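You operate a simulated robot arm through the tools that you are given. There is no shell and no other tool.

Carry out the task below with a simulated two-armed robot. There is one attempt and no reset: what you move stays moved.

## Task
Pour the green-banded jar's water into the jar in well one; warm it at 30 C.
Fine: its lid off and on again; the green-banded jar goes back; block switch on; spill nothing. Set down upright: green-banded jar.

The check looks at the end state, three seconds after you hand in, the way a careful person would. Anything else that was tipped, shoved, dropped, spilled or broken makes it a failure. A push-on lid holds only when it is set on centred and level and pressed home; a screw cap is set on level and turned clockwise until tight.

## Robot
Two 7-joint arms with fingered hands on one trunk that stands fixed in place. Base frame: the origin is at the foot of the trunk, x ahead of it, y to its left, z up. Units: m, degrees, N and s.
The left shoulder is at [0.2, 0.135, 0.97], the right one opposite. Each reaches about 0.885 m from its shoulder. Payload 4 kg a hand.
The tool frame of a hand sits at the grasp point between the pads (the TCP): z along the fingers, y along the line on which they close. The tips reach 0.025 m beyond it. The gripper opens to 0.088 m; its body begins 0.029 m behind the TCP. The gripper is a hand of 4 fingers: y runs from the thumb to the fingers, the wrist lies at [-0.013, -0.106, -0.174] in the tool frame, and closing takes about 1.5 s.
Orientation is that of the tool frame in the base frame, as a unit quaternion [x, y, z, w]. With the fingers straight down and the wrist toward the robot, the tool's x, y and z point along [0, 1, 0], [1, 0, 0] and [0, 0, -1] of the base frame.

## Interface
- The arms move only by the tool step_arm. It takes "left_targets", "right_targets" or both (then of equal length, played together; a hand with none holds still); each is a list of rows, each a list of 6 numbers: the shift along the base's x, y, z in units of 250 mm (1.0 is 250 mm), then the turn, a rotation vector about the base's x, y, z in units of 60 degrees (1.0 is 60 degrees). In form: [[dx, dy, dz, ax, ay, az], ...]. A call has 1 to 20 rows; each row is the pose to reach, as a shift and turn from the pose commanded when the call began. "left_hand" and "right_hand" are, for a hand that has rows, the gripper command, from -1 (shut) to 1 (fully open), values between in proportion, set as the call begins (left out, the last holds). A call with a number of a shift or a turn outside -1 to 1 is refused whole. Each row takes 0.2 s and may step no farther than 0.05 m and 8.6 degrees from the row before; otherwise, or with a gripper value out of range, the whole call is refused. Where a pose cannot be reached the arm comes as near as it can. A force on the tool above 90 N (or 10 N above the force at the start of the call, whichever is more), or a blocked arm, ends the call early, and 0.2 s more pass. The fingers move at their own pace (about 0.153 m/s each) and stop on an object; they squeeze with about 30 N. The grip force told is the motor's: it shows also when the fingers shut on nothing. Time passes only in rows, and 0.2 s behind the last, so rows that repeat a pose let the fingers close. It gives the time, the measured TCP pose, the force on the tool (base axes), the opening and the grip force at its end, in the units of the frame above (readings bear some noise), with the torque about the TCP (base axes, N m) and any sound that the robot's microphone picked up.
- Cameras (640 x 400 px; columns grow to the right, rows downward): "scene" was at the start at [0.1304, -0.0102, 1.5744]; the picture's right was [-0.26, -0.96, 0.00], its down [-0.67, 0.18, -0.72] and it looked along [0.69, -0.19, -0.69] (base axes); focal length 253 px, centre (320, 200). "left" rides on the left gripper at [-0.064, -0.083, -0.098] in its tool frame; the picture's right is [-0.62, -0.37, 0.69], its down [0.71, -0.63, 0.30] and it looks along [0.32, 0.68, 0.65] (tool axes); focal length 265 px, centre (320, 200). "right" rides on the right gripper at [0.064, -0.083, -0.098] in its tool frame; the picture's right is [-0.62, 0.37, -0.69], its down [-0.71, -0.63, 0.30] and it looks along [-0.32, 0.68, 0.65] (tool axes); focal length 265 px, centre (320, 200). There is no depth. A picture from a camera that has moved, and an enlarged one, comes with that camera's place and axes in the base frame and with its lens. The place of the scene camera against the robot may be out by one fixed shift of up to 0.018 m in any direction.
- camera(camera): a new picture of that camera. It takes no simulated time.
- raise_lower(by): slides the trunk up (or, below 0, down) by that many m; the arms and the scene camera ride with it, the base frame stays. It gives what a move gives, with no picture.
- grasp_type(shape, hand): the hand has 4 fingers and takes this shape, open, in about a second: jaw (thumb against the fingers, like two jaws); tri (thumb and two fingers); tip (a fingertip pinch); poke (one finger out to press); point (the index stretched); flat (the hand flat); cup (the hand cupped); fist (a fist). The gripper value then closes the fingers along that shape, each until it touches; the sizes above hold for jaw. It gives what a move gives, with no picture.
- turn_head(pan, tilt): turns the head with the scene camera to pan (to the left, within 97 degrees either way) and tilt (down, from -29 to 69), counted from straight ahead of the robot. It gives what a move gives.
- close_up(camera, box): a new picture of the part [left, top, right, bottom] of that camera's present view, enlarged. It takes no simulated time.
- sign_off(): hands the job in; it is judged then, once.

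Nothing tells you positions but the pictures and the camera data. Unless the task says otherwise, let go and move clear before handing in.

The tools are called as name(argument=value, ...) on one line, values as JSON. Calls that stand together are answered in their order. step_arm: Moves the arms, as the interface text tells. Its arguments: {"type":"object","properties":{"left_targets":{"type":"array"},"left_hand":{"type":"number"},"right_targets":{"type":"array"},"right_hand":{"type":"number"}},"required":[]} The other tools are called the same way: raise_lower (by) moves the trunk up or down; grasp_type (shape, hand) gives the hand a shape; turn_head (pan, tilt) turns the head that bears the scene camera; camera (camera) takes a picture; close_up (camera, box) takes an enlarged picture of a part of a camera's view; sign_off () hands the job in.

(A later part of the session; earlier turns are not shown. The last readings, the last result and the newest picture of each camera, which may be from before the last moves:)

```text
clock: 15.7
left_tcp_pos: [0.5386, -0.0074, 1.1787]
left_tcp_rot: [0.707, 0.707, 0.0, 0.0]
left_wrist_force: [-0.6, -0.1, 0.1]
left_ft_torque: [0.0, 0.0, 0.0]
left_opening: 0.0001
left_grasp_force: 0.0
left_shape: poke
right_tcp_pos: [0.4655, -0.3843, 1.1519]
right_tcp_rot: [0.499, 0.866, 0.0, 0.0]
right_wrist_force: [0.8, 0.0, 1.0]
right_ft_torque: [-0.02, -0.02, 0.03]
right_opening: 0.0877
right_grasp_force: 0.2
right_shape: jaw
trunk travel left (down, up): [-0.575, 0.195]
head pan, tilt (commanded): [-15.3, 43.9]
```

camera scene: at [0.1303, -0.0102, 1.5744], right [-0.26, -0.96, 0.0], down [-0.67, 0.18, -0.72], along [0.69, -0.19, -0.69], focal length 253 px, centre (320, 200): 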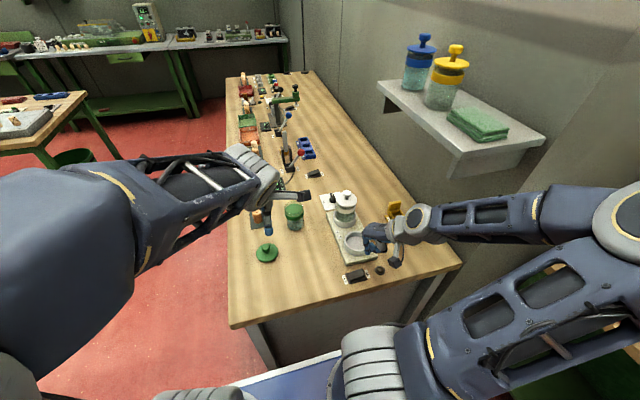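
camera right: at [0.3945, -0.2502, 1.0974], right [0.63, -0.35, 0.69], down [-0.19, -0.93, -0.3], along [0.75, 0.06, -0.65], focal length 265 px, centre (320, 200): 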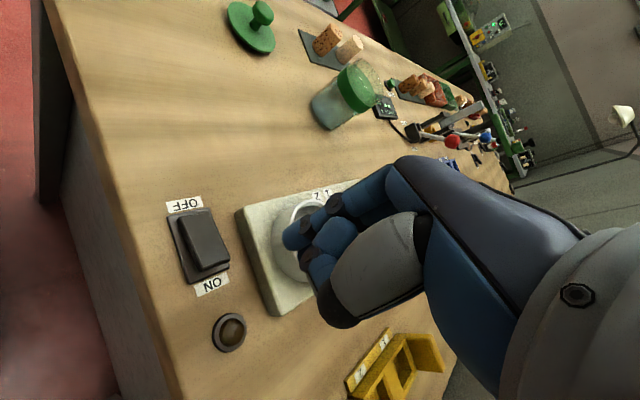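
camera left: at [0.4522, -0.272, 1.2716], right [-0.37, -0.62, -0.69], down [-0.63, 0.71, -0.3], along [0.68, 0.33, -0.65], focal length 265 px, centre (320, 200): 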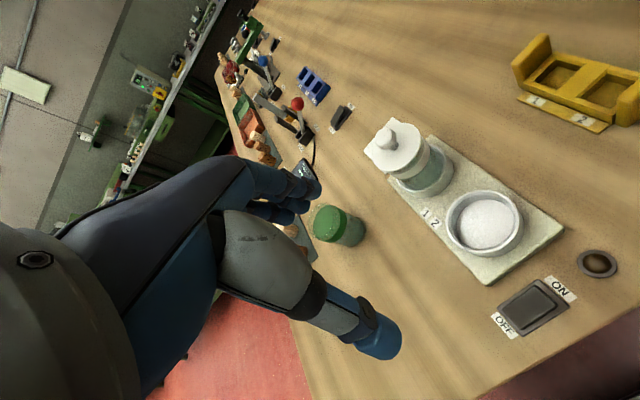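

Both hands took their shapes. The right hand ended slightly nearer the shelf than I wanted, so I'll look before moving it.

camera(camera="scene")

camera(camera="right")

camera(camera="left")

```text
taken
camera scene: at [0.1304, -0.0102, 1.5744], right [-0.26, -0.96, 0.0], down [-0.67, 0.18, -0.72], along [0.69, -0.19, -0.69], focal length 253 px, centre (320, 200)
```

scene: 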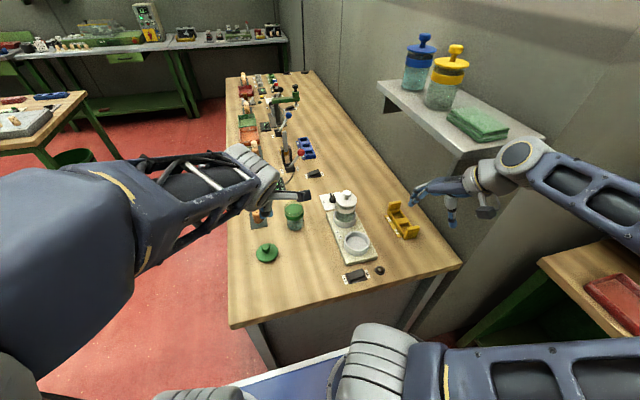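

```text
taken
camera right: at [0.3622, -0.37, 1.2511], right [0.63, -0.35, 0.69], down [-0.19, -0.93, -0.3], along [0.75, 0.06, -0.65], focal length 265 px, centre (320, 200)
```

right: 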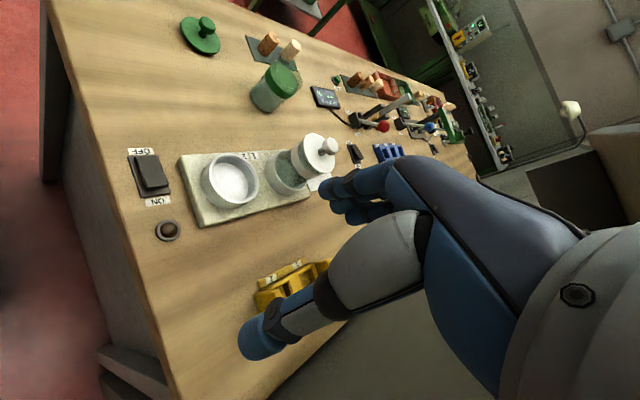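

```text
taken
camera left: at [0.4546, -0.0705, 1.2761], right [-0.37, -0.62, -0.69], down [-0.63, 0.71, -0.3], along [0.68, 0.33, -0.65], focal length 265 px, centre (320, 200)
```

left: 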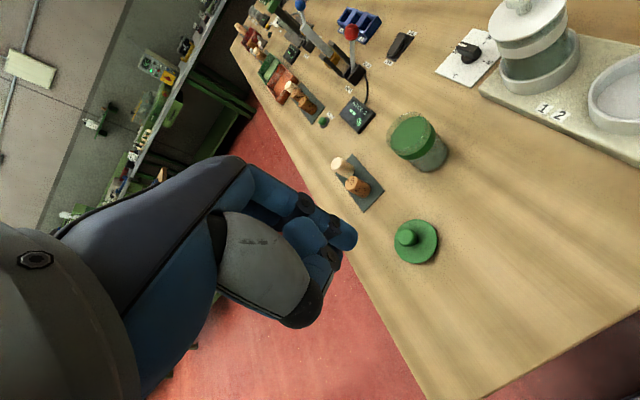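

The right forearm is close under the shelf end, so I'll draw it back toward the robot and away. At the same time the left hand turns its yaw toward the right and approaches the rocker area.

step_arm(right_targets=[[-0.1, 0, -0.04, 0, 0, 0], [-0.2, 0, -0.08, 0, 0, 0], [-0.3, 0, -0.08, 0, 0, 0], [-0.3, -0.06, -0.08, 0, 0, 0], [-0.3, -0.12, -0.08, 0, 0, 0], [-0.3, -0.12, -0.08, 0, 0, 0], [-0.3, -0.12, -0.08, 0, 0, 0], [-0.3, -0.12, -0.08, 0, 0, 0]], left_targets=[[-0.02, -0.07, -0.05, 0, 0, -0.125], [-0.04, -0.14, -0.1, 0, 0, -0.25], [-0.06, -0.21, -0.15, 0, 0, -0.375], [-0.08, -0.28, -0.2, 0, 0, -0.5], [-0.1, -0.35, -0.25, 0, 0, -0.625], [-0.12, -0.42, -0.3, 0, 0, -0.75], [-0.14, -0.5, -0.35, 0, 0, -0.875], [-0.16, -0.57, -0.4, 0, 0, -1.0]])

camera(camera="scene")

camera(camera="left")

```text
clock: 17.5
left_tcp_pos: [0.4961, -0.1477, 1.0771]
left_tcp_rot: [0.966, 0.26, 0.001, 0.0]
left_wrist_force: [-0.1, -0.8, 0.2]
left_ft_torque: [0.04, 0.01, -0.03]
left_opening: 0.0
left_grasp_force: 0.0
left_shape: poke
right_tcp_pos: [0.3919, -0.4163, 1.1329]
right_tcp_rot: [0.5, 0.866, 0.0, 0.0]
right_wrist_force: [-0.4, 0.3, 0.7]
right_ft_torque: [0.04, -0.01, -0.01]
right_opening: 0.0877
right_grasp_force: 0.0
right_shape: jaw
trunk travel left (down, up): [-0.575, 0.195]
head pan, tilt (commanded): [-15.3, 43.9]
```

```text
taken
camera scene: at [0.1302, -0.0101, 1.5744], right [-0.26, -0.96, 0.0], down [-0.67, 0.18, -0.72], along [0.69, -0.19, -0.69], focal length 253 px, centre (320, 200)
```

scene: 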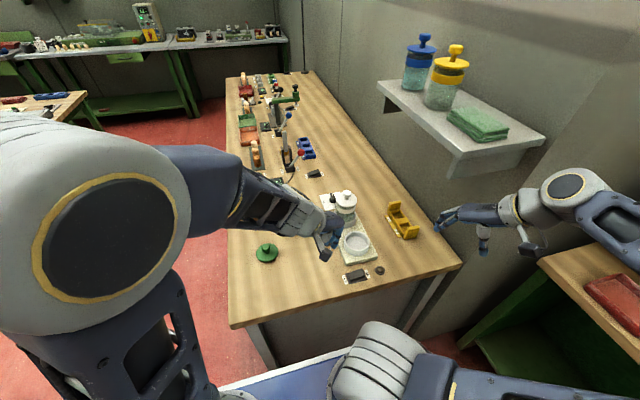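

```text
taken
camera left: at [0.3979, -0.107, 1.174], right [-0.72, 0.01, -0.69], down [0.3, 0.9, -0.3], along [0.62, -0.43, -0.65], focal length 265 px, centre (320, 200)
```

left: 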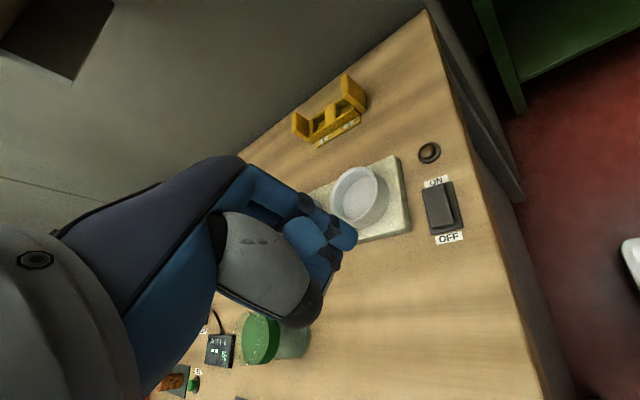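

Both arms are where I want them. I'll enlarge both views to locate the left index tip relative to its tool frame.

close_up(camera="scene", box=[290, 190, 390, 290])

close_up(camera="left", box=[260, 130, 480, 300])

close_up(camera="right", box=[60, 60, 260, 260])

```text
4.00 times, centred on (340, 240) of scene
camera zoom: at [0.1302, -0.0101, 1.5744], right [-0.26, -0.96, 0.0], down [-0.67, 0.18, -0.72], along [0.69, -0.19, -0.69], focal length 1011 px, centre (240, 40)
```

zoom: 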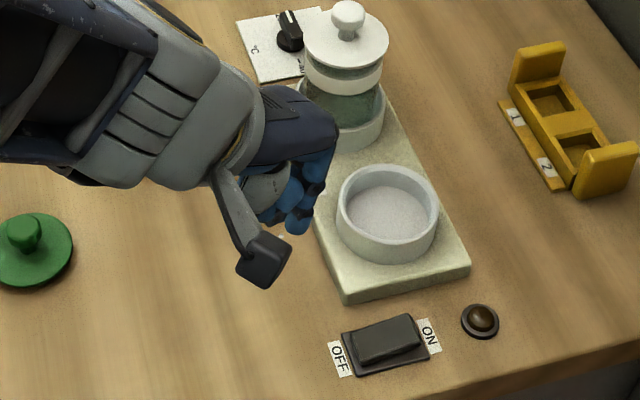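

```text
2.35 times, centred on (370, 215) of left
camera zoom: at [0.3979, -0.107, 1.174], right [-0.72, 0.01, -0.69], down [0.3, 0.9, -0.3], along [0.62, -0.43, -0.65], focal length 624 px, centre (202, 165)
```

zoom: 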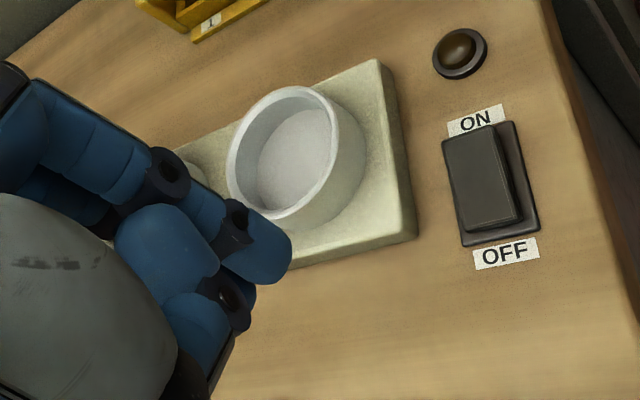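

```text
2.00 times, centred on (160, 160) of right
camera zoom: at [0.2884, -0.4006, 1.2318], right [0.63, -0.35, 0.69], down [-0.19, -0.93, -0.3], along [0.75, 0.06, -0.65], focal length 531 px, centre (640, 280)
```

zoom: 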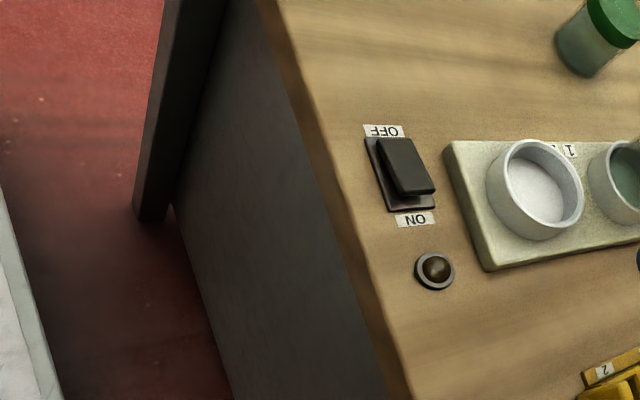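

Triangulation agrees: the index tip sits about 31 mm below the TCP, the rocker's ON end is at (0.495, -0.257, 0.873) and the bench top is z≈0.857. I'll bring the left index above the ON end at yaw -90° with a 15° tilt.

step_arm(left_targets=[[-0.004, -0.07, -0.1, 0.011, -0.041, -0.083], [-0.007, -0.14, -0.2, 0.022, -0.082, -0.166], [-0.01, -0.21, -0.3, 0.033, -0.122, -0.249], [-0.013, -0.28, -0.4, 0.044, -0.163, -0.332], [-0.016, -0.34, -0.5, 0.055, -0.204, -0.415], [-0.019, -0.393, -0.568, 0.0655, -0.2445, -0.4977], [-0.019, -0.393, -0.568, 0.0655, -0.2445, -0.4977]])

close_up(camera="scene", box=[310, 220, 410, 300])

close_up(camera="right", box=[100, 60, 300, 220])

camera(camera="left")

```text
clock: 19.1
left_tcp_pos: [0.4915, -0.2482, 0.9344]
left_tcp_rot: [0.991, -0.001, 0.131, 0.0]
left_wrist_force: [-0.2, -0.9, -0.3]
left_ft_torque: [0.01, 0.0, -0.03]
left_opening: 0.0
left_grasp_force: 0.0
left_shape: poke
right_tcp_pos: [0.3928, -0.4143, 1.1329]
right_tcp_rot: [0.5, 0.866, -0.001, -0.001]
right_wrist_force: [-0.1, -0.1, -0.5]
right_ft_torque: [0.01, 0.0, 0.01]
right_opening: 0.0879
right_grasp_force: 0.0
right_shape: jaw
trunk travel left (down, up): [-0.575, 0.195]
head pan, tilt (commanded): [-15.3, 43.9]
```

```text
5.00 times, centred on (360, 260) of scene
camera zoom: at [0.1303, -0.0102, 1.5744], right [-0.26, -0.96, 0.0], down [-0.67, 0.18, -0.72], along [0.69, -0.19, -0.69], focal length 1264 px, centre (120, -100)
```

zoom: 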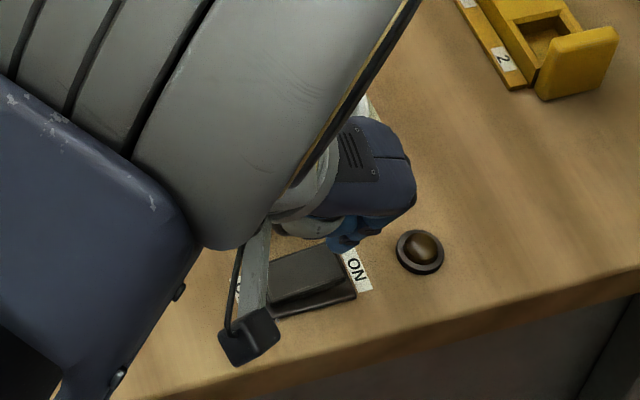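

```text
2.50 times, centred on (200, 140) of right
camera zoom: at [0.2885, -0.4006, 1.2318], right [0.63, -0.35, 0.69], down [-0.19, -0.93, -0.3], along [0.75, 0.06, -0.65], focal length 664 px, centre (620, 350)
```

zoom: 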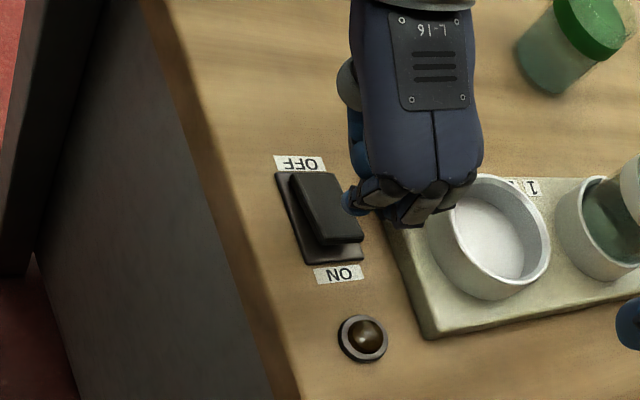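

```text
taken
camera left: at [0.403, -0.1641, 1.012], right [-0.42, 0.37, -0.83], down [0.77, 0.63, -0.11], along [0.48, -0.68, -0.55], focal length 265 px, centre (320, 200)
```

left: 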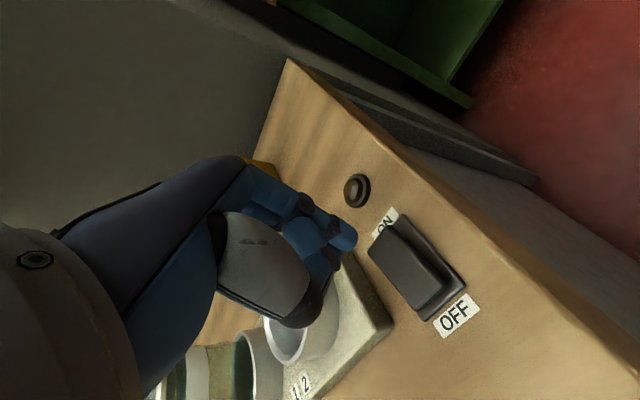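

The index tip lines up with the ON end, but the outer fingers come near well 2's rim, so I'll add 10° tilt and shift slightly toward me before descending.

step_arm(left_targets=[[-0.022, 0, 0.01, 0, -0.085, 0], [-0.044, 0, 0.01, 0, -0.1667, 0], [-0.044, 0, -0.04, 0, -0.1667, 0], [-0.044, 0, -0.08, 0, -0.1667, 0], [-0.044, 0, -0.08, 0, -0.1667, 0]])

close_up(camera="right", box=[150, 90, 270, 190])

close_up(camera="left", box=[240, 150, 480, 340])

close_up(camera="scene", box=[340, 240, 400, 290])

```text
clock: 20.3
left_tcp_pos: [0.4796, -0.247, 0.9152]
left_tcp_rot: [0.976, 0.0, 0.216, 0.0]
left_wrist_force: [0.1, 0.9, -0.5]
left_ft_torque: [0.0, 0.01, -0.01]
left_opening: 0.0001
left_grasp_force: 0.1
left_shape: poke
right_tcp_pos: [0.3928, -0.4154, 1.1335]
right_tcp_rot: [0.499, 0.866, -0.001, 0.001]
right_wrist_force: [-0.2, 0.0, -1.0]
right_ft_torque: [0.03, 0.03, 0.03]
right_opening: 0.0879
right_grasp_force: 0.2
right_shape: jaw
trunk travel left (down, up): [-0.575, 0.195]
head pan, tilt (commanded): [-15.3, 43.9]
```

```text
4.00 times, centred on (210, 140) of right
camera zoom: at [0.2885, -0.4007, 1.2318], right [0.63, -0.35, 0.69], down [-0.19, -0.93, -0.3], along [0.75, 0.06, -0.65], focal length 1062 px, centre (760, 440)
```

zoom: 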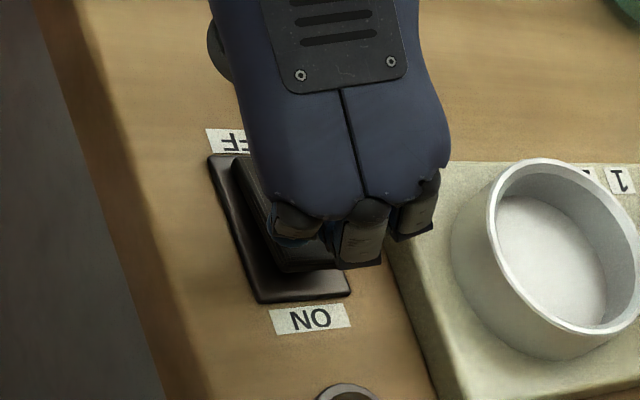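

```text
2.11 times, centred on (360, 245) of left
camera zoom: at [0.3788, -0.1628, 0.9763], right [-0.27, 0.37, -0.89], down [0.78, 0.63, 0.03], along [0.57, -0.68, -0.45], focal length 559 px, centre (236, 105)
```

zoom: 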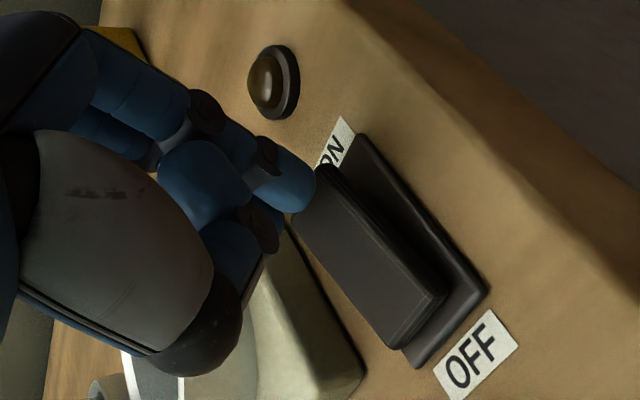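

```text
8.00 times, centred on (370, 265) of scene
camera zoom: at [0.1304, -0.0102, 1.5744], right [-0.26, -0.96, 0.0], down [-0.67, 0.18, -0.72], along [0.69, -0.19, -0.69], focal length 2023 px, centre (-80, -320)
```

zoom: 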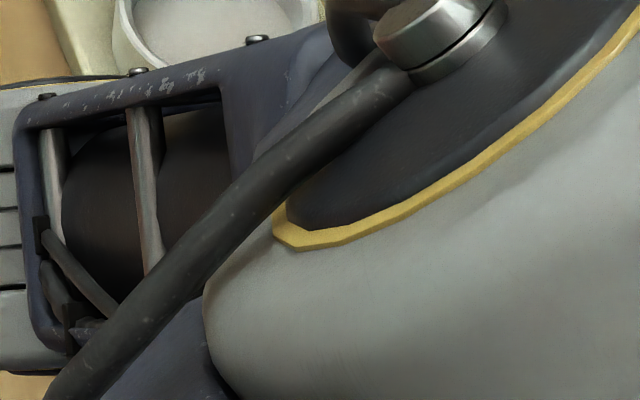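

The tip is right over the rocker's ON end. I'll press down in small steps and watch the force.

step_arm(left_targets=[[0, 0, -0.02, 0, 0, 0], [0, 0, -0.04, 0, 0, 0], [0, 0, -0.05, 0, 0, 0]])

step_arm(left_targets=[[0, 0, -0.012, 0, 0, 0], [0, 0, -0.024, 0, 0, 0]])

close_up(camera="left", box=[240, 150, 480, 340])

```text
clock: 21.1
left_tcp_pos: [0.4792, -0.2472, 0.9024]
left_tcp_rot: [0.976, 0.0, 0.217, 0.0]
left_wrist_force: [-0.2, 0.1, -0.2]
left_ft_torque: [-0.01, -0.01, -0.01]
left_opening: 0.0
left_grasp_force: 0.0
left_shape: poke
right_tcp_pos: [0.3925, -0.4152, 1.1332]
right_tcp_rot: [0.5, 0.866, 0.0, 0.0]
right_wrist_force: [0.4, 0.3, 0.0]
right_ft_torque: [-0.02, -0.01, -0.01]
right_opening: 0.0881
right_grasp_force: 0.1
right_shape: jaw
trunk travel left (down, up): [-0.575, 0.195]
head pan, tilt (commanded): [-15.3, 43.9]
```

```text
clock: 21.7
left_tcp_pos: [0.4805, -0.2507, 0.8981]
left_tcp_rot: [0.976, -0.001, 0.217, 0.005]
left_wrist_force: [-16.0, -6.7, 42.2]
left_ft_torque: [-0.07, 0.32, 0.01]
left_opening: 0.0002
left_grasp_force: 0.0
left_shape: poke
right_tcp_pos: [0.3903, -0.4136, 1.1348]
right_tcp_rot: [0.499, 0.867, 0.0, -0.001]
right_wrist_force: [0.5, -0.8, 0.5]
right_ft_torque: [0.03, 0.0, 0.02]
right_opening: 0.0881
right_grasp_force: 0.0
right_shape: jaw
trunk travel left (down, up): [-0.575, 0.195]
head pan, tilt (commanded): [-15.3, 43.9]
```

```text
2.11 times, centred on (360, 245) of left
camera zoom: at [0.3792, -0.1657, 0.9593], right [-0.27, 0.36, -0.89], down [0.78, 0.63, 0.02], along [0.57, -0.69, -0.45], focal length 559 px, centre (236, 105)
```

zoom: 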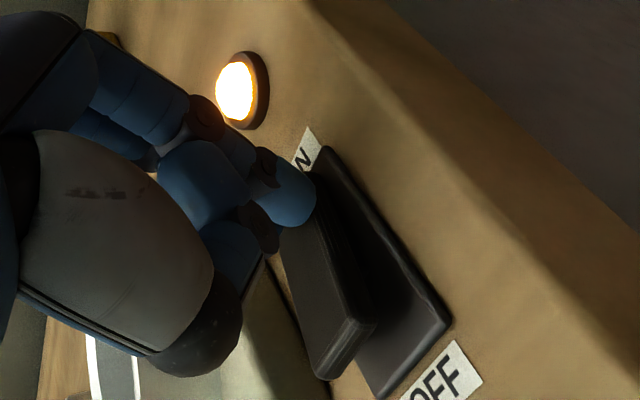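

The lamp has lit: the block switch is on. I'll lift the left hand straight up and confirm the rocker stays on.

step_arm(left_targets=[[0, 0, 0.06, 0, 0, 0], [0, 0, 0.15, 0, 0, 0], [0, 0.02, 0.3, 0, 0, 0], [0, 0.06, 0.45, 0, 0, 0], [0, 0.1, 0.6, 0, 0, 0], [0, 0.1, 0.6, 0, 0, 0]])

close_up(camera="right", box=[60, 60, 320, 260])

```text
clock: 23.1
left_tcp_pos: [0.4809, -0.222, 1.0463]
left_tcp_rot: [0.976, 0.0, 0.217, 0.0]
left_wrist_force: [0.1, -0.4, 0.0]
left_ft_torque: [0.0, -0.01, 0.04]
left_opening: 0.0
left_grasp_force: 0.0
left_shape: poke
right_tcp_pos: [0.3933, -0.4151, 1.1343]
right_tcp_rot: [0.499, 0.867, 0.0, 0.0]
right_wrist_force: [0.3, 1.0, -0.5]
right_ft_torque: [0.01, -0.02, 0.0]
right_opening: 0.0879
right_grasp_force: 0.1
right_shape: jaw
trunk travel left (down, up): [-0.575, 0.195]
head pan, tilt (commanded): [-15.3, 43.9]
```

```text
2.00 times, centred on (190, 160) of right
camera zoom: at [0.2885, -0.4008, 1.2317], right [0.63, -0.35, 0.69], down [-0.19, -0.93, -0.3], along [0.75, 0.06, -0.65], focal length 531 px, centre (580, 280)
```

zoom: 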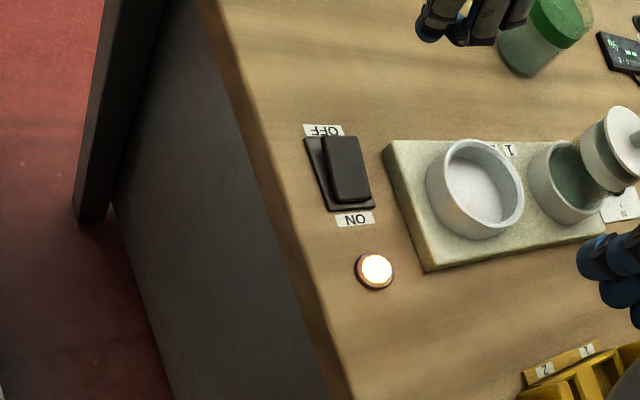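

Block is on and its lamp lit. Next is the dial at about (0.830, -0.2595), whose bar points along +x (20) and must turn clockwise to -y (30). I'll carry the left index over there, high above the jars, undoing the tilt.

step_arm(left_targets=[[0.05, 0.03, 0.12, 0, 0.083, 0], [0.15, 0.07, 0.24, 0, 0.167, 0], [0.3, 0.11, 0.34, 0, 0.25, 0], [0.48, 0.13, 0.36, 0, 0.333, 0], [0.66, 0.13, 0.36, 0, 0.4167, 0], [0.84, 0.13, 0.36, 0, 0.4167, 0], [0.84, 0.13, 0.36, 0, 0.4167, 0]])

camera(camera="scene")

camera(camera="left")

```text
clock: 24.7
left_tcp_pos: [0.6915, -0.1898, 1.1388]
left_tcp_rot: [1.0, 0.0, -0.001, -0.001]
left_wrist_force: [-1.0, -0.4, 0.8]
left_ft_torque: [0.0, 0.02, 0.0]
left_opening: 0.0
left_grasp_force: 0.2
left_shape: poke
right_tcp_pos: [0.3917, -0.4146, 1.1343]
right_tcp_rot: [0.499, 0.867, 0.0, 0.0]
right_wrist_force: [0.1, -0.7, -0.6]
right_ft_torque: [0.01, 0.01, -0.04]
right_opening: 0.088
right_grasp_force: 0.0
right_shape: jaw
trunk travel left (down, up): [-0.575, 0.195]
head pan, tilt (commanded): [-15.3, 43.9]
```

```text
taken
camera scene: at [0.1303, -0.0102, 1.5744], right [-0.26, -0.96, 0.0], down [-0.67, 0.18, -0.72], along [0.69, -0.19, -0.69], focal length 253 px, centre (320, 200)
```

scene: 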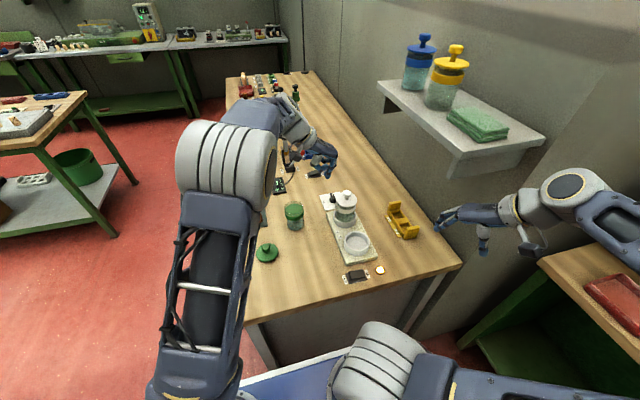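

```text
taken
camera left: at [0.6272, -0.106, 1.2352], right [-0.62, 0.37, -0.69], down [0.71, 0.63, -0.3], along [0.32, -0.68, -0.65], focal length 265 px, centre (320, 200)
```

left: 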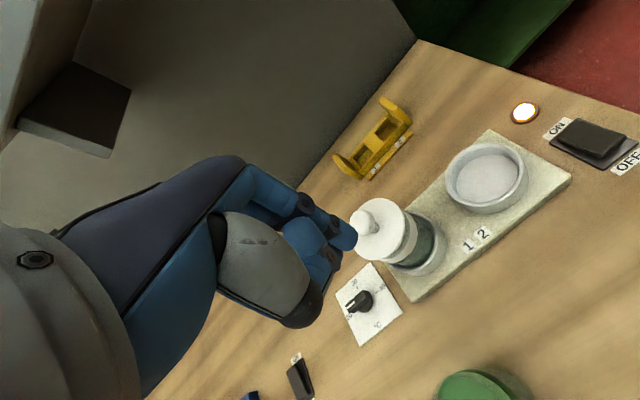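

The left camera now sees the dial card well. I'll enlarge it to refine the dial's position and the tick directions.

close_up(camera="left", box=[320, 250, 420, 350])

close_up(camera="scene", box=[290, 140, 370, 220])

```text
4.00 times, centred on (370, 300) of left
camera zoom: at [0.6272, -0.106, 1.2352], right [-0.62, 0.37, -0.69], down [0.71, 0.63, -0.3], along [0.32, -0.68, -0.65], focal length 1062 px, centre (120, -200)
```

zoom: 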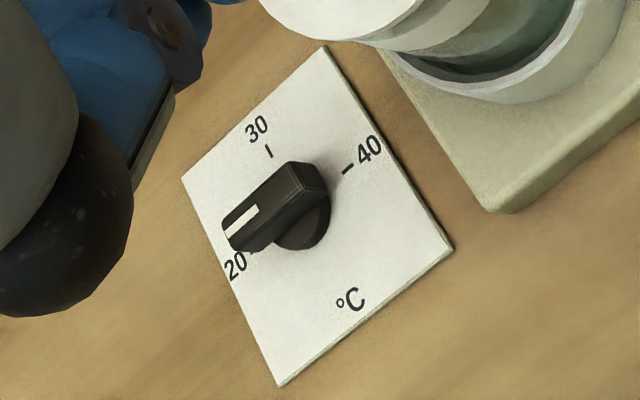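

```text
5.00 times, centred on (330, 180) of scene
camera zoom: at [0.1303, -0.0102, 1.5744], right [-0.26, -0.96, 0.0], down [-0.67, 0.18, -0.72], along [0.69, -0.19, -0.69], focal length 1264 px, centre (270, 300)
```

zoom: 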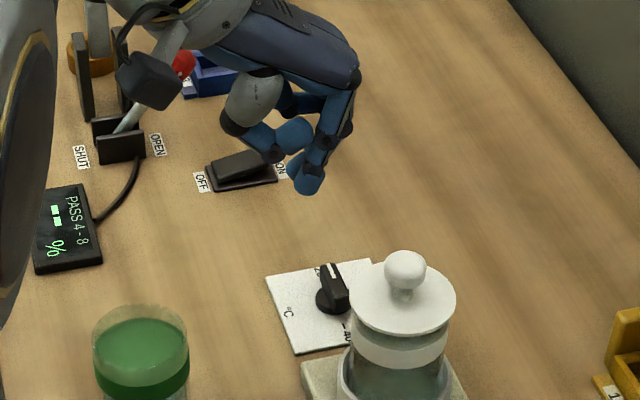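

The dial's ticks sit 90° apart, with 30 toward -y. I'll move the left index beyond and left of the bar's marked end, first forward, then down to just above it.

step_arm(left_targets=[[0.16, 0, 0, 0, 0, 0], [0.32, 0, 0, 0, 0, 0], [0.48, 0, -0.04, 0, 0, 0], [0.64, -0.04, -0.1, 0, 0, 0], [0.64, -0.1, -0.24, 0, 0, 0], [0.64, -0.15, -0.4, 0, 0, 0], [0.64, -0.172, -0.56, 0, 0, 0], [0.64, -0.172, -0.7, 0, 0, 0], [0.64, -0.172, -0.7, 0, 0, 0]])

camera(camera="left")

close_up(camera="scene", box=[290, 150, 370, 230])

camera(camera="scene")

```text
clock: 26.7
left_tcp_pos: [0.8225, -0.2207, 0.9634]
left_tcp_rot: [1.0, 0.0, 0.001, 0.0]
left_wrist_force: [0.4, -0.3, 0.1]
left_ft_torque: [-0.03, 0.0, -0.02]
left_opening: 0.0001
left_grasp_force: 0.0
left_shape: poke
left hand out of reach, approached as far as the arm can: row 3, 4, 5, 6, 7, 8, 9
right_tcp_pos: [0.392, -0.4155, 1.1337]
right_tcp_rot: [0.499, 0.867, 0.0, -0.001]
right_wrist_force: [-0.1, 0.0, -0.6]
right_ft_torque: [-0.02, 0.02, 0.0]
right_opening: 0.0879
right_grasp_force: 0.0
right_shape: jaw
trunk travel left (down, up): [-0.575, 0.195]
head pan, tilt (commanded): [-15.3, 43.9]
```

```text
taken
camera left: at [0.7577, -0.137, 1.0615], right [-0.62, 0.37, -0.69], down [0.71, 0.63, -0.3], along [0.33, -0.68, -0.65], focal length 265 px, centre (320, 200)
```

left: 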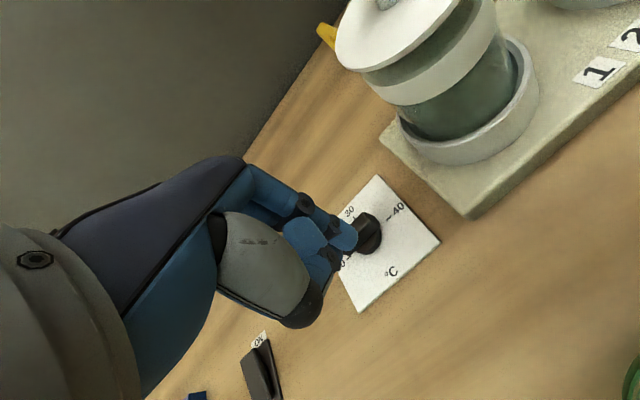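

```text
5.00 times, centred on (330, 190) of scene
camera zoom: at [0.1303, -0.0102, 1.5745], right [-0.26, -0.96, 0.0], down [-0.67, 0.18, -0.72], along [0.69, -0.19, -0.69], focal length 1264 px, centre (270, 250)
```

zoom: 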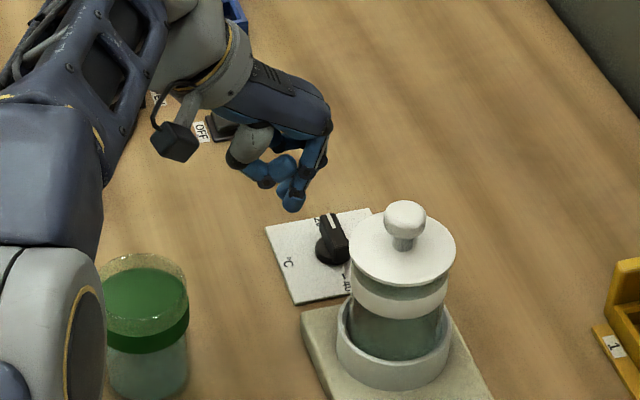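

```text
taken
camera scene: at [0.1303, -0.0102, 1.5745], right [-0.26, -0.96, 0.0], down [-0.67, 0.18, -0.72], along [0.69, -0.19, -0.69], focal length 253 px, centre (320, 200)
```

scene: 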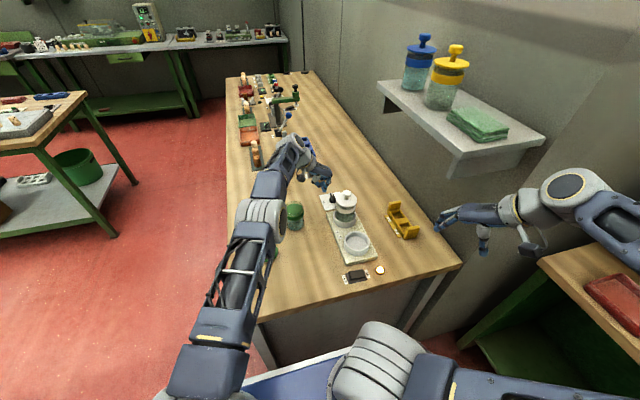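

At yaw -90° the left arm is stretched out and its elbow comes over near the green jar. I'll back off a little, raise the trunk 0.10 m so the arms come in from higher, and re-approach at a yaw of -65°.

step_arm(left_targets=[[0, 0.02, 0.12, 0, 0, 0], [-0.04, 0.04, 0.24, 0, 0, 0], [-0.12, 0.06, 0.36, 0, 0, 0], [-0.2, 0.08, 0.44, 0, 0, 0.1], [-0.28, 0.08, 0.44, 0, 0, 0.22], [-0.28, 0.08, 0.44, 0, 0, 0.33], [-0.28, 0.08, 0.44, 0, 0, 0.42]], right_targets=[[0, 0.1, 0, 0, 0, 0], [0, 0.2, 0, 0, 0, 0], [0, 0.3, 0, 0, 0, 0], [0, 0.36, 0, 0, 0, 0], [0, 0.36, 0, 0, 0, 0], [0, 0.36, 0, 0, 0, 0], [0, 0.36, 0, 0, 0, 0]])

raise_lower(by=0.1)

camera(camera="scene")

```text
clock: 28.3
left_tcp_pos: [0.7543, -0.2027, 1.0724]
left_tcp_rot: [0.976, 0.219, 0.0, 0.0]
left_wrist_force: [0.7, 0.3, 0.3]
left_ft_torque: [0.0, -0.02, 0.02]
left_opening: 0.0003
left_grasp_force: 0.1
left_shape: poke
right_tcp_pos: [0.3934, -0.3246, 1.1331]
right_tcp_rot: [0.499, 0.866, 0.0, 0.0]
right_wrist_force: [-0.6, -0.1, 0.1]
right_ft_torque: [-0.01, -0.02, 0.01]
right_opening: 0.0879
right_grasp_force: 0.1
right_shape: jaw
trunk travel left (down, up): [-0.575, 0.195]
head pan, tilt (commanded): [-15.3, 43.9]
```

```text
clock: 29.6
left_tcp_pos: [0.753, -0.2009, 1.1713]
left_tcp_rot: [0.976, 0.219, 0.0, 0.0]
left_wrist_force: [-0.6, -0.6, -0.5]
left_ft_torque: [0.03, -0.02, -0.02]
left_opening: 0.0
left_grasp_force: 0.0
left_shape: poke
right_tcp_pos: [0.3926, -0.3251, 1.2337]
right_tcp_rot: [0.5, 0.866, 0.001, 0.0]
right_wrist_force: [-0.3, -0.5, 0.7]
right_ft_torque: [0.03, 0.02, 0.0]
right_opening: 0.0881
right_grasp_force: 0.1
right_shape: jaw
trunk travel left (down, up): [-0.675, 0.095]
head pan, tilt (commanded): [-15.3, 43.9]
```

```text
taken
camera scene: at [0.1304, -0.0102, 1.6743], right [-0.26, -0.96, 0.0], down [-0.67, 0.18, -0.72], along [0.69, -0.19, -0.69], focal length 253 px, centre (320, 200)
```

scene: 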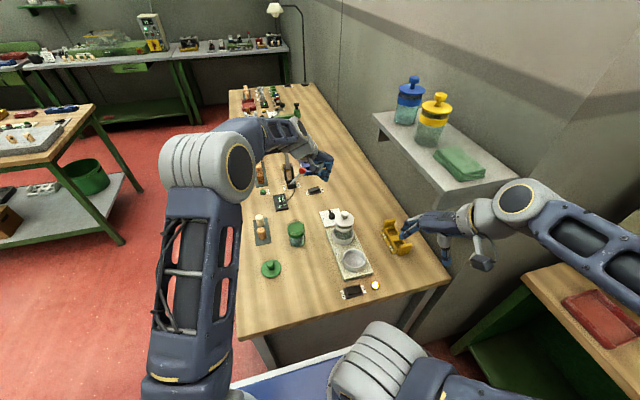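

Trunk raised; both arms are clear of the jars. Now I'll bring the left index forward past the dial's marked end and down to hover above it.

step_arm(left_targets=[[0.13, 0, -0.05, 0, 0, 0], [0.26, -0.03, -0.1, 0, 0, 0], [0.38, -0.06, -0.16, 0, 0, 0], [0.38, -0.09, -0.32, 0, 0, 0], [0.38, -0.12, -0.48, 0, 0, 0], [0.38, -0.12, -0.64, 0, 0, 0], [0.38, -0.12, -0.78, 0, 0, 0], [0.38, -0.12, -0.84, 0, 0, 0], [0.38, -0.12, -0.84, 0, 0, 0]])

close_up(camera="left", box=[280, 160, 480, 340])

close_up(camera="scene", box=[290, 170, 370, 240])

camera(camera="scene")

```text
clock: 31.6
left_tcp_pos: [0.8496, -0.2302, 0.96]
left_tcp_rot: [0.976, 0.218, 0.0, 0.0]
left_wrist_force: [0.5, 0.1, 0.4]
left_ft_torque: [-0.01, -0.01, -0.04]
left_opening: 0.0
left_grasp_force: 0.0
left_shape: poke
right_tcp_pos: [0.393, -0.3258, 1.233]
right_tcp_rot: [0.498, 0.867, 0.0, 0.0]
right_wrist_force: [-0.9, -0.4, -0.8]
right_ft_torque: [0.02, -0.02, -0.05]
right_opening: 0.0878
right_grasp_force: 0.3
right_shape: jaw
trunk travel left (down, up): [-0.675, 0.095]
head pan, tilt (commanded): [-15.3, 43.9]
```

```text
2.22 times, centred on (380, 250) of left
camera zoom: at [0.7551, -0.1814, 1.0579], right [-0.72, 0.07, -0.69], down [0.38, 0.87, -0.3], along [0.58, -0.48, -0.65], focal length 590 px, centre (187, 89)
```

zoom: 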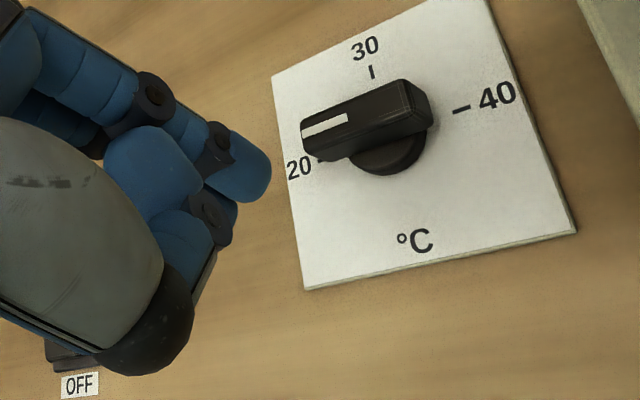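

```text
5.71 times, centred on (330, 205) of scene
camera zoom: at [0.1304, -0.0102, 1.6744], right [-0.26, -0.96, 0.0], down [-0.67, 0.18, -0.72], along [0.69, -0.19, -0.69], focal length 1445 px, centre (263, 171)
```

zoom: 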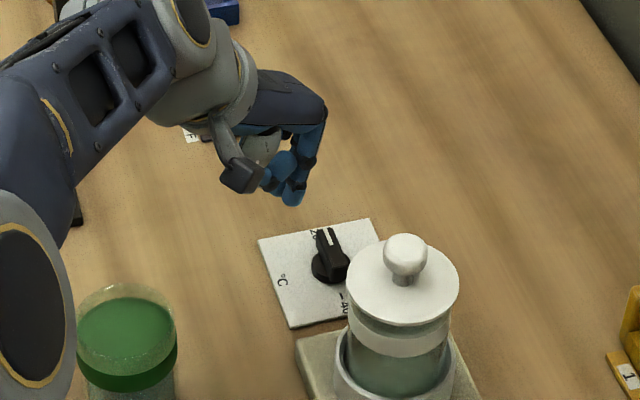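

```text
taken
camera scene: at [0.1304, -0.0102, 1.6744], right [-0.26, -0.96, 0.0], down [-0.67, 0.18, -0.72], along [0.69, -0.19, -0.69], focal length 253 px, centre (320, 200)
```

scene: 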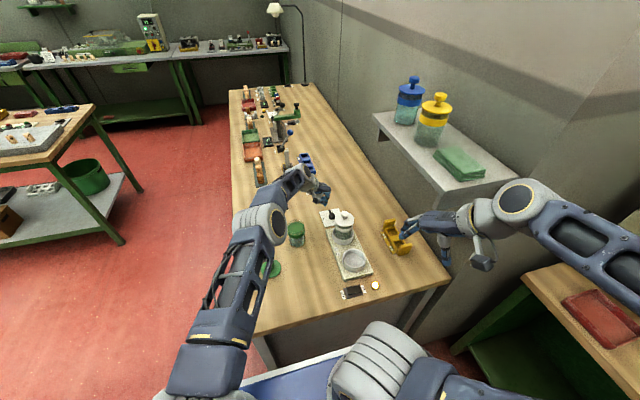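

The tip hovers about 1 cm left of the bar's marked end. I'll lower it beside the bar and check before pushing.

step_arm(left_targets=[[0, 0, -0.08, 0, 0, 0], [0, 0, -0.15, 0, 0, 0], [0, 0, -0.205, 0, 0, 0], [0, 0, -0.205, 0, 0, 0]])

close_up(camera="left", box=[300, 180, 460, 300])

close_up(camera="scene", box=[300, 180, 360, 230])

```text
clock: 32.6
left_tcp_pos: [0.8493, -0.2319, 0.912]
left_tcp_rot: [0.976, 0.219, 0.0, 0.0]
left_wrist_force: [-0.4, 0.3, -1.2]
left_ft_torque: [-0.01, 0.0, -0.02]
left_opening: 0.0002
left_grasp_force: 0.1
left_shape: poke
right_tcp_pos: [0.3934, -0.3259, 1.2343]
right_tcp_rot: [0.499, 0.867, 0.0, 0.0]
right_wrist_force: [0.6, -0.3, -0.2]
right_ft_torque: [0.02, 0.03, -0.01]
right_opening: 0.088
right_grasp_force: 0.1
right_shape: jaw
trunk travel left (down, up): [-0.675, 0.095]
head pan, tilt (commanded): [-15.3, 43.9]
```

```text
3.33 times, centred on (380, 240) of left
camera zoom: at [0.7544, -0.1827, 1.0094], right [-0.72, 0.07, -0.69], down [0.38, 0.87, -0.3], along [0.58, -0.48, -0.65], focal length 885 px, centre (120, 67)
```

zoom: 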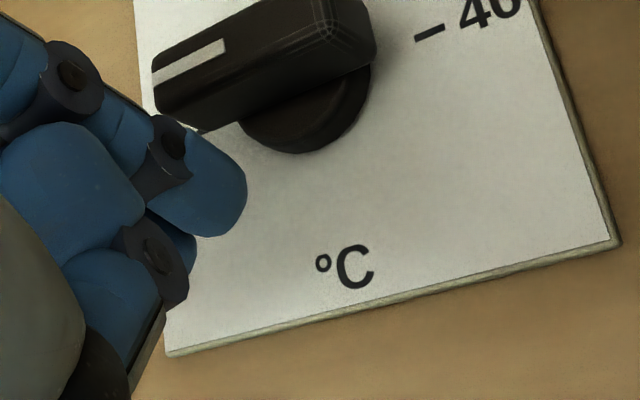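

```text
8.00 times, centred on (330, 205) of scene
camera zoom: at [0.1304, -0.0102, 1.6744], right [-0.26, -0.96, 0.0], down [-0.67, 0.18, -0.72], along [0.69, -0.19, -0.69], focal length 2023 px, centre (240, 160)
```

zoom: 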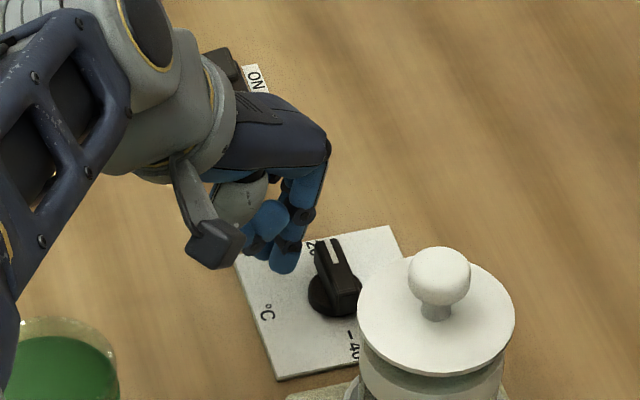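

The fingertip is level with the bar and just left of it. I'll sweep it along an arc toward -y to swing the bar clockwise, stopping short of 90° to check.

step_arm(left_targets=[[0, -0.015, -0.02, 0, 0, 0], [0, -0.03, -0.02, 0, 0, 0], [0.0104, -0.054, -0.02, 0, 0, 0], [0.0216, -0.0716, -0.02, 0, 0, 0], [0.0244, -0.092, -0.02, 0, 0, 0], [0.0228, -0.111, -0.02, 0, 0, 0], [0.0228, -0.111, -0.02, 0, 0, 0]])

close_up(camera="left", box=[300, 160, 460, 280])

close_up(camera="scene", box=[300, 180, 360, 230])

```text
clock: 34.2
left_tcp_pos: [0.839, -0.2517, 0.9108]
left_tcp_rot: [0.976, 0.22, 0.001, 0.0]
left_wrist_force: [-0.2, 8.5, 4.7]
left_ft_torque: [0.14, 0.06, -0.11]
left_opening: 0.0
left_grasp_force: 0.2
left_shape: poke
left hand out of reach, approached as far as the arm can: row 2, 3, 4, 5, 6, 7
right_tcp_pos: [0.3933, -0.324, 1.2337]
right_tcp_rot: [0.499, 0.867, 0.0, 0.0]
right_wrist_force: [-0.2, -0.1, -0.6]
right_ft_torque: [-0.01, 0.0, -0.02]
right_opening: 0.088
right_grasp_force: 0.0
right_shape: jaw
trunk travel left (down, up): [-0.675, 0.095]
head pan, tilt (commanded): [-15.3, 43.9]
```

```text
3.33 times, centred on (380, 220) of left
camera zoom: at [0.745, -0.2033, 1.0072], right [-0.72, 0.07, -0.69], down [0.38, 0.88, -0.3], along [0.59, -0.48, -0.65], focal length 885 px, centre (120, 133)
```

zoom: 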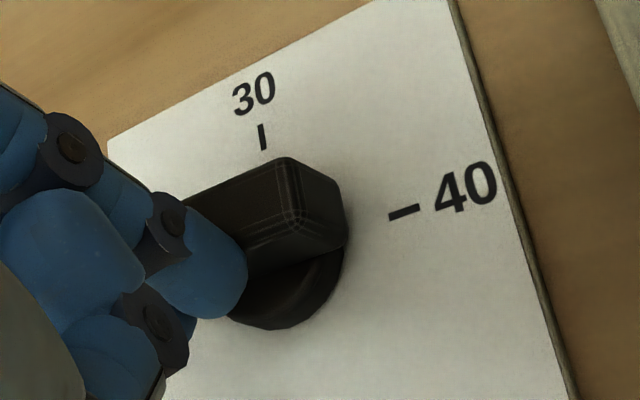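

```text
8.00 times, centred on (330, 205) of scene
camera zoom: at [0.1302, -0.0097, 1.6745], right [-0.26, -0.96, 0.0], down [-0.67, 0.18, -0.72], along [0.69, -0.19, -0.69], focal length 2023 px, centre (240, 160)
```

zoom: 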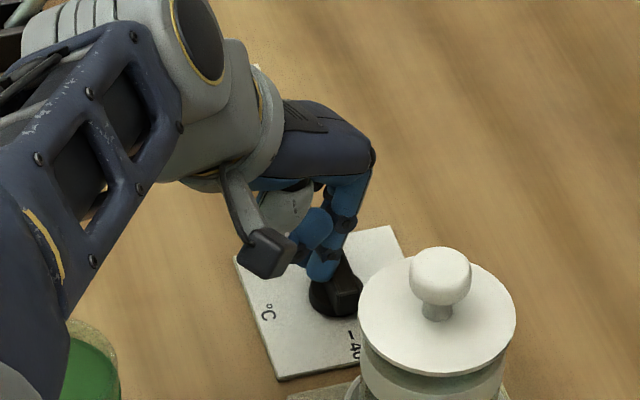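

The left arm ran out of reach, so the finger only leaned on the bar. The right arm reaches the dial more comfortably, so I'll withdraw the left hand (up first, then back) and switch the right hand to poke.

step_arm(left_targets=[[0, 0.06, 0.03, 0, 0, 0], [0, 0.09, 0.2, 0, 0, 0], [0, 0.1, 0.38, 0, 0, 0], [-0.04, 0.14, 0.55, 0, 0, 0.05], [-0.14, 0.2, 0.7, 0, 0, 0.15], [-0.28, 0.3, 0.78, 0, 0, 0.25], [-0.42, 0.42, 0.8, 0, 0, 0.35], [-0.55, 0.55, 0.8, 0, 0, 0.45], [-0.68, 0.68, 0.8, 0, 0, 0.55], [-0.8, 0.82, 0.8, 0, 0, 0.65], [-0.9, 0.95, 0.8, 0, 0, 0.75], [-0.9, 0.95, 0.8, 0, 0, 0.75]])

grasp_type(shape="poke", hand="right")

camera(camera="scene")

close_up(camera="scene", box=[280, 190, 380, 290])

camera(camera="left")

```text
clock: 36.8
left_tcp_pos: [0.6147, -0.0196, 1.1089]
left_tcp_rot: [0.818, 0.575, 0.0, 0.0]
left_wrist_force: [0.0, 0.9, -0.6]
left_ft_torque: [0.01, 0.0, 0.01]
left_opening: 0.0001
left_grasp_force: 0.0
left_shape: poke
right_tcp_pos: [0.3928, -0.3241, 1.2337]
right_tcp_rot: [0.499, 0.867, 0.0, 0.0]
right_wrist_force: [-1.1, 0.2, 0.4]
right_ft_torque: [-0.04, -0.01, 0.02]
right_opening: 0.088
right_grasp_force: 0.0
right_shape: jaw
trunk travel left (down, up): [-0.675, 0.095]
head pan, tilt (commanded): [-15.3, 43.9]
```

```text
clock: 37.7
left_tcp_pos: [0.6153, -0.0192, 1.1096]
left_tcp_rot: [0.818, 0.575, -0.001, 0.0]
left_wrist_force: [0.7, 0.0, 0.4]
left_ft_torque: [0.0, 0.02, -0.02]
left_opening: 0.0
left_grasp_force: 0.1
left_shape: poke
right_tcp_pos: [0.3938, -0.3267, 1.233]
right_tcp_rot: [0.499, 0.866, 0.0, -0.001]
right_wrist_force: [0.9, -0.7, 0.0]
right_ft_torque: [-0.02, -0.02, -0.01]
right_opening: 0.0001
right_grasp_force: 0.0
right_shape: poke
trunk travel left (down, up): [-0.675, 0.095]
head pan, tilt (commanded): [-15.3, 43.9]
```

```text
taken
camera scene: at [0.1304, -0.0102, 1.6744], right [-0.26, -0.96, 0.0], down [-0.67, 0.18, -0.72], along [0.69, -0.19, -0.69], focal length 253 px, centre (320, 200)
```

scene: 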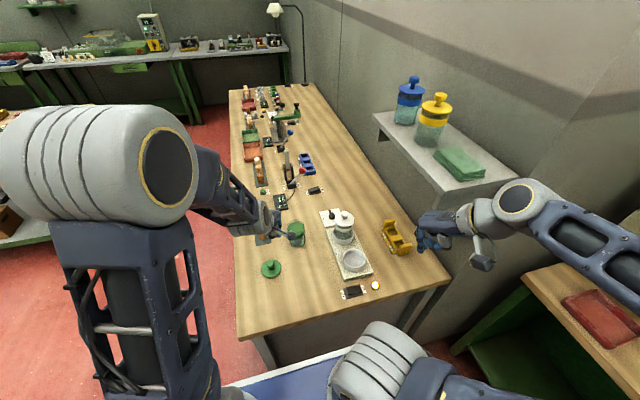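

```text
4.00 times, centred on (330, 240) of scene
camera zoom: at [0.1304, -0.0102, 1.6744], right [-0.26, -0.96, 0.0], down [-0.67, 0.18, -0.72], along [0.69, -0.19, -0.69], focal length 1011 px, centre (280, 40)
```

zoom: 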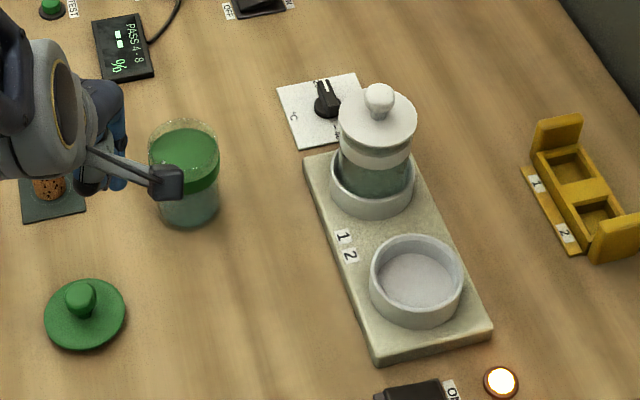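

```text
taken
camera left: at [0.5135, -0.0512, 1.2063], right [-0.56, -0.46, -0.69], down [-0.35, 0.89, -0.3], along [0.75, 0.07, -0.65], focal length 265 px, centre (320, 200)
```

left: 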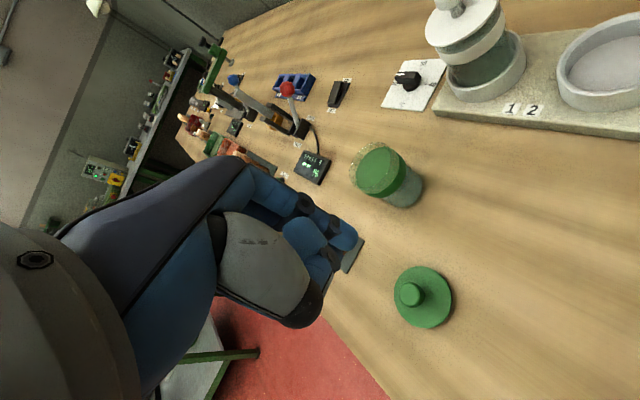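

Everything is undisturbed and the dial still reads 20. I'll take the right hand over the block on its left side, well above the jar, turning its yaw toward 85° on the way to the dial.

step_arm(right_targets=[[0.1, 0.13, -0.06, 0, 0, 0], [0.22, 0.26, -0.12, 0, 0, 0], [0.36, 0.38, -0.18, 0, 0, 0.05], [0.52, 0.46, -0.26, 0, 0, 0.12], [0.68, 0.52, -0.34, 0, 0, 0.2], [0.84, 0.544, -0.42, 0, 0, 0.3], [0.98, 0.544, -0.48, 0, 0, 0.4], [0.98, 0.544, -0.48, 0, 0, 0.4]])

camera(camera="scene")

```text
clock: 39.5
left_tcp_pos: [0.615, -0.019, 1.1091]
left_tcp_rot: [0.818, 0.575, 0.0, 0.0]
left_wrist_force: [0.0, 0.0, 0.7]
left_ft_torque: [-0.04, 0.02, -0.02]
left_opening: 0.0001
left_grasp_force: 0.0
left_shape: poke
right_tcp_pos: [0.6368, -0.1891, 1.1122]
right_tcp_rot: [0.307, 0.952, 0.0, 0.0]
right_wrist_force: [-0.6, -0.9, 0.0]
right_ft_torque: [-0.03, -0.01, 0.0]
right_opening: 0.0
right_grasp_force: 0.1
right_shape: poke
trunk travel left (down, up): [-0.675, 0.095]
head pan, tilt (commanded): [-15.3, 43.9]
```

```text
taken
camera scene: at [0.1304, -0.0101, 1.6744], right [-0.26, -0.96, 0.0], down [-0.67, 0.18, -0.72], along [0.69, -0.19, -0.69], focal length 253 px, centre (320, 200)
```

scene: 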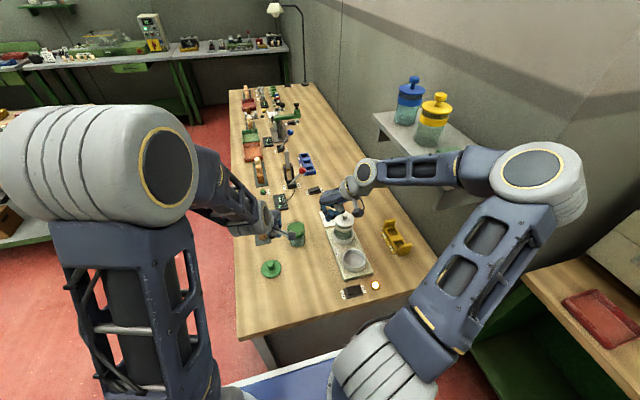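

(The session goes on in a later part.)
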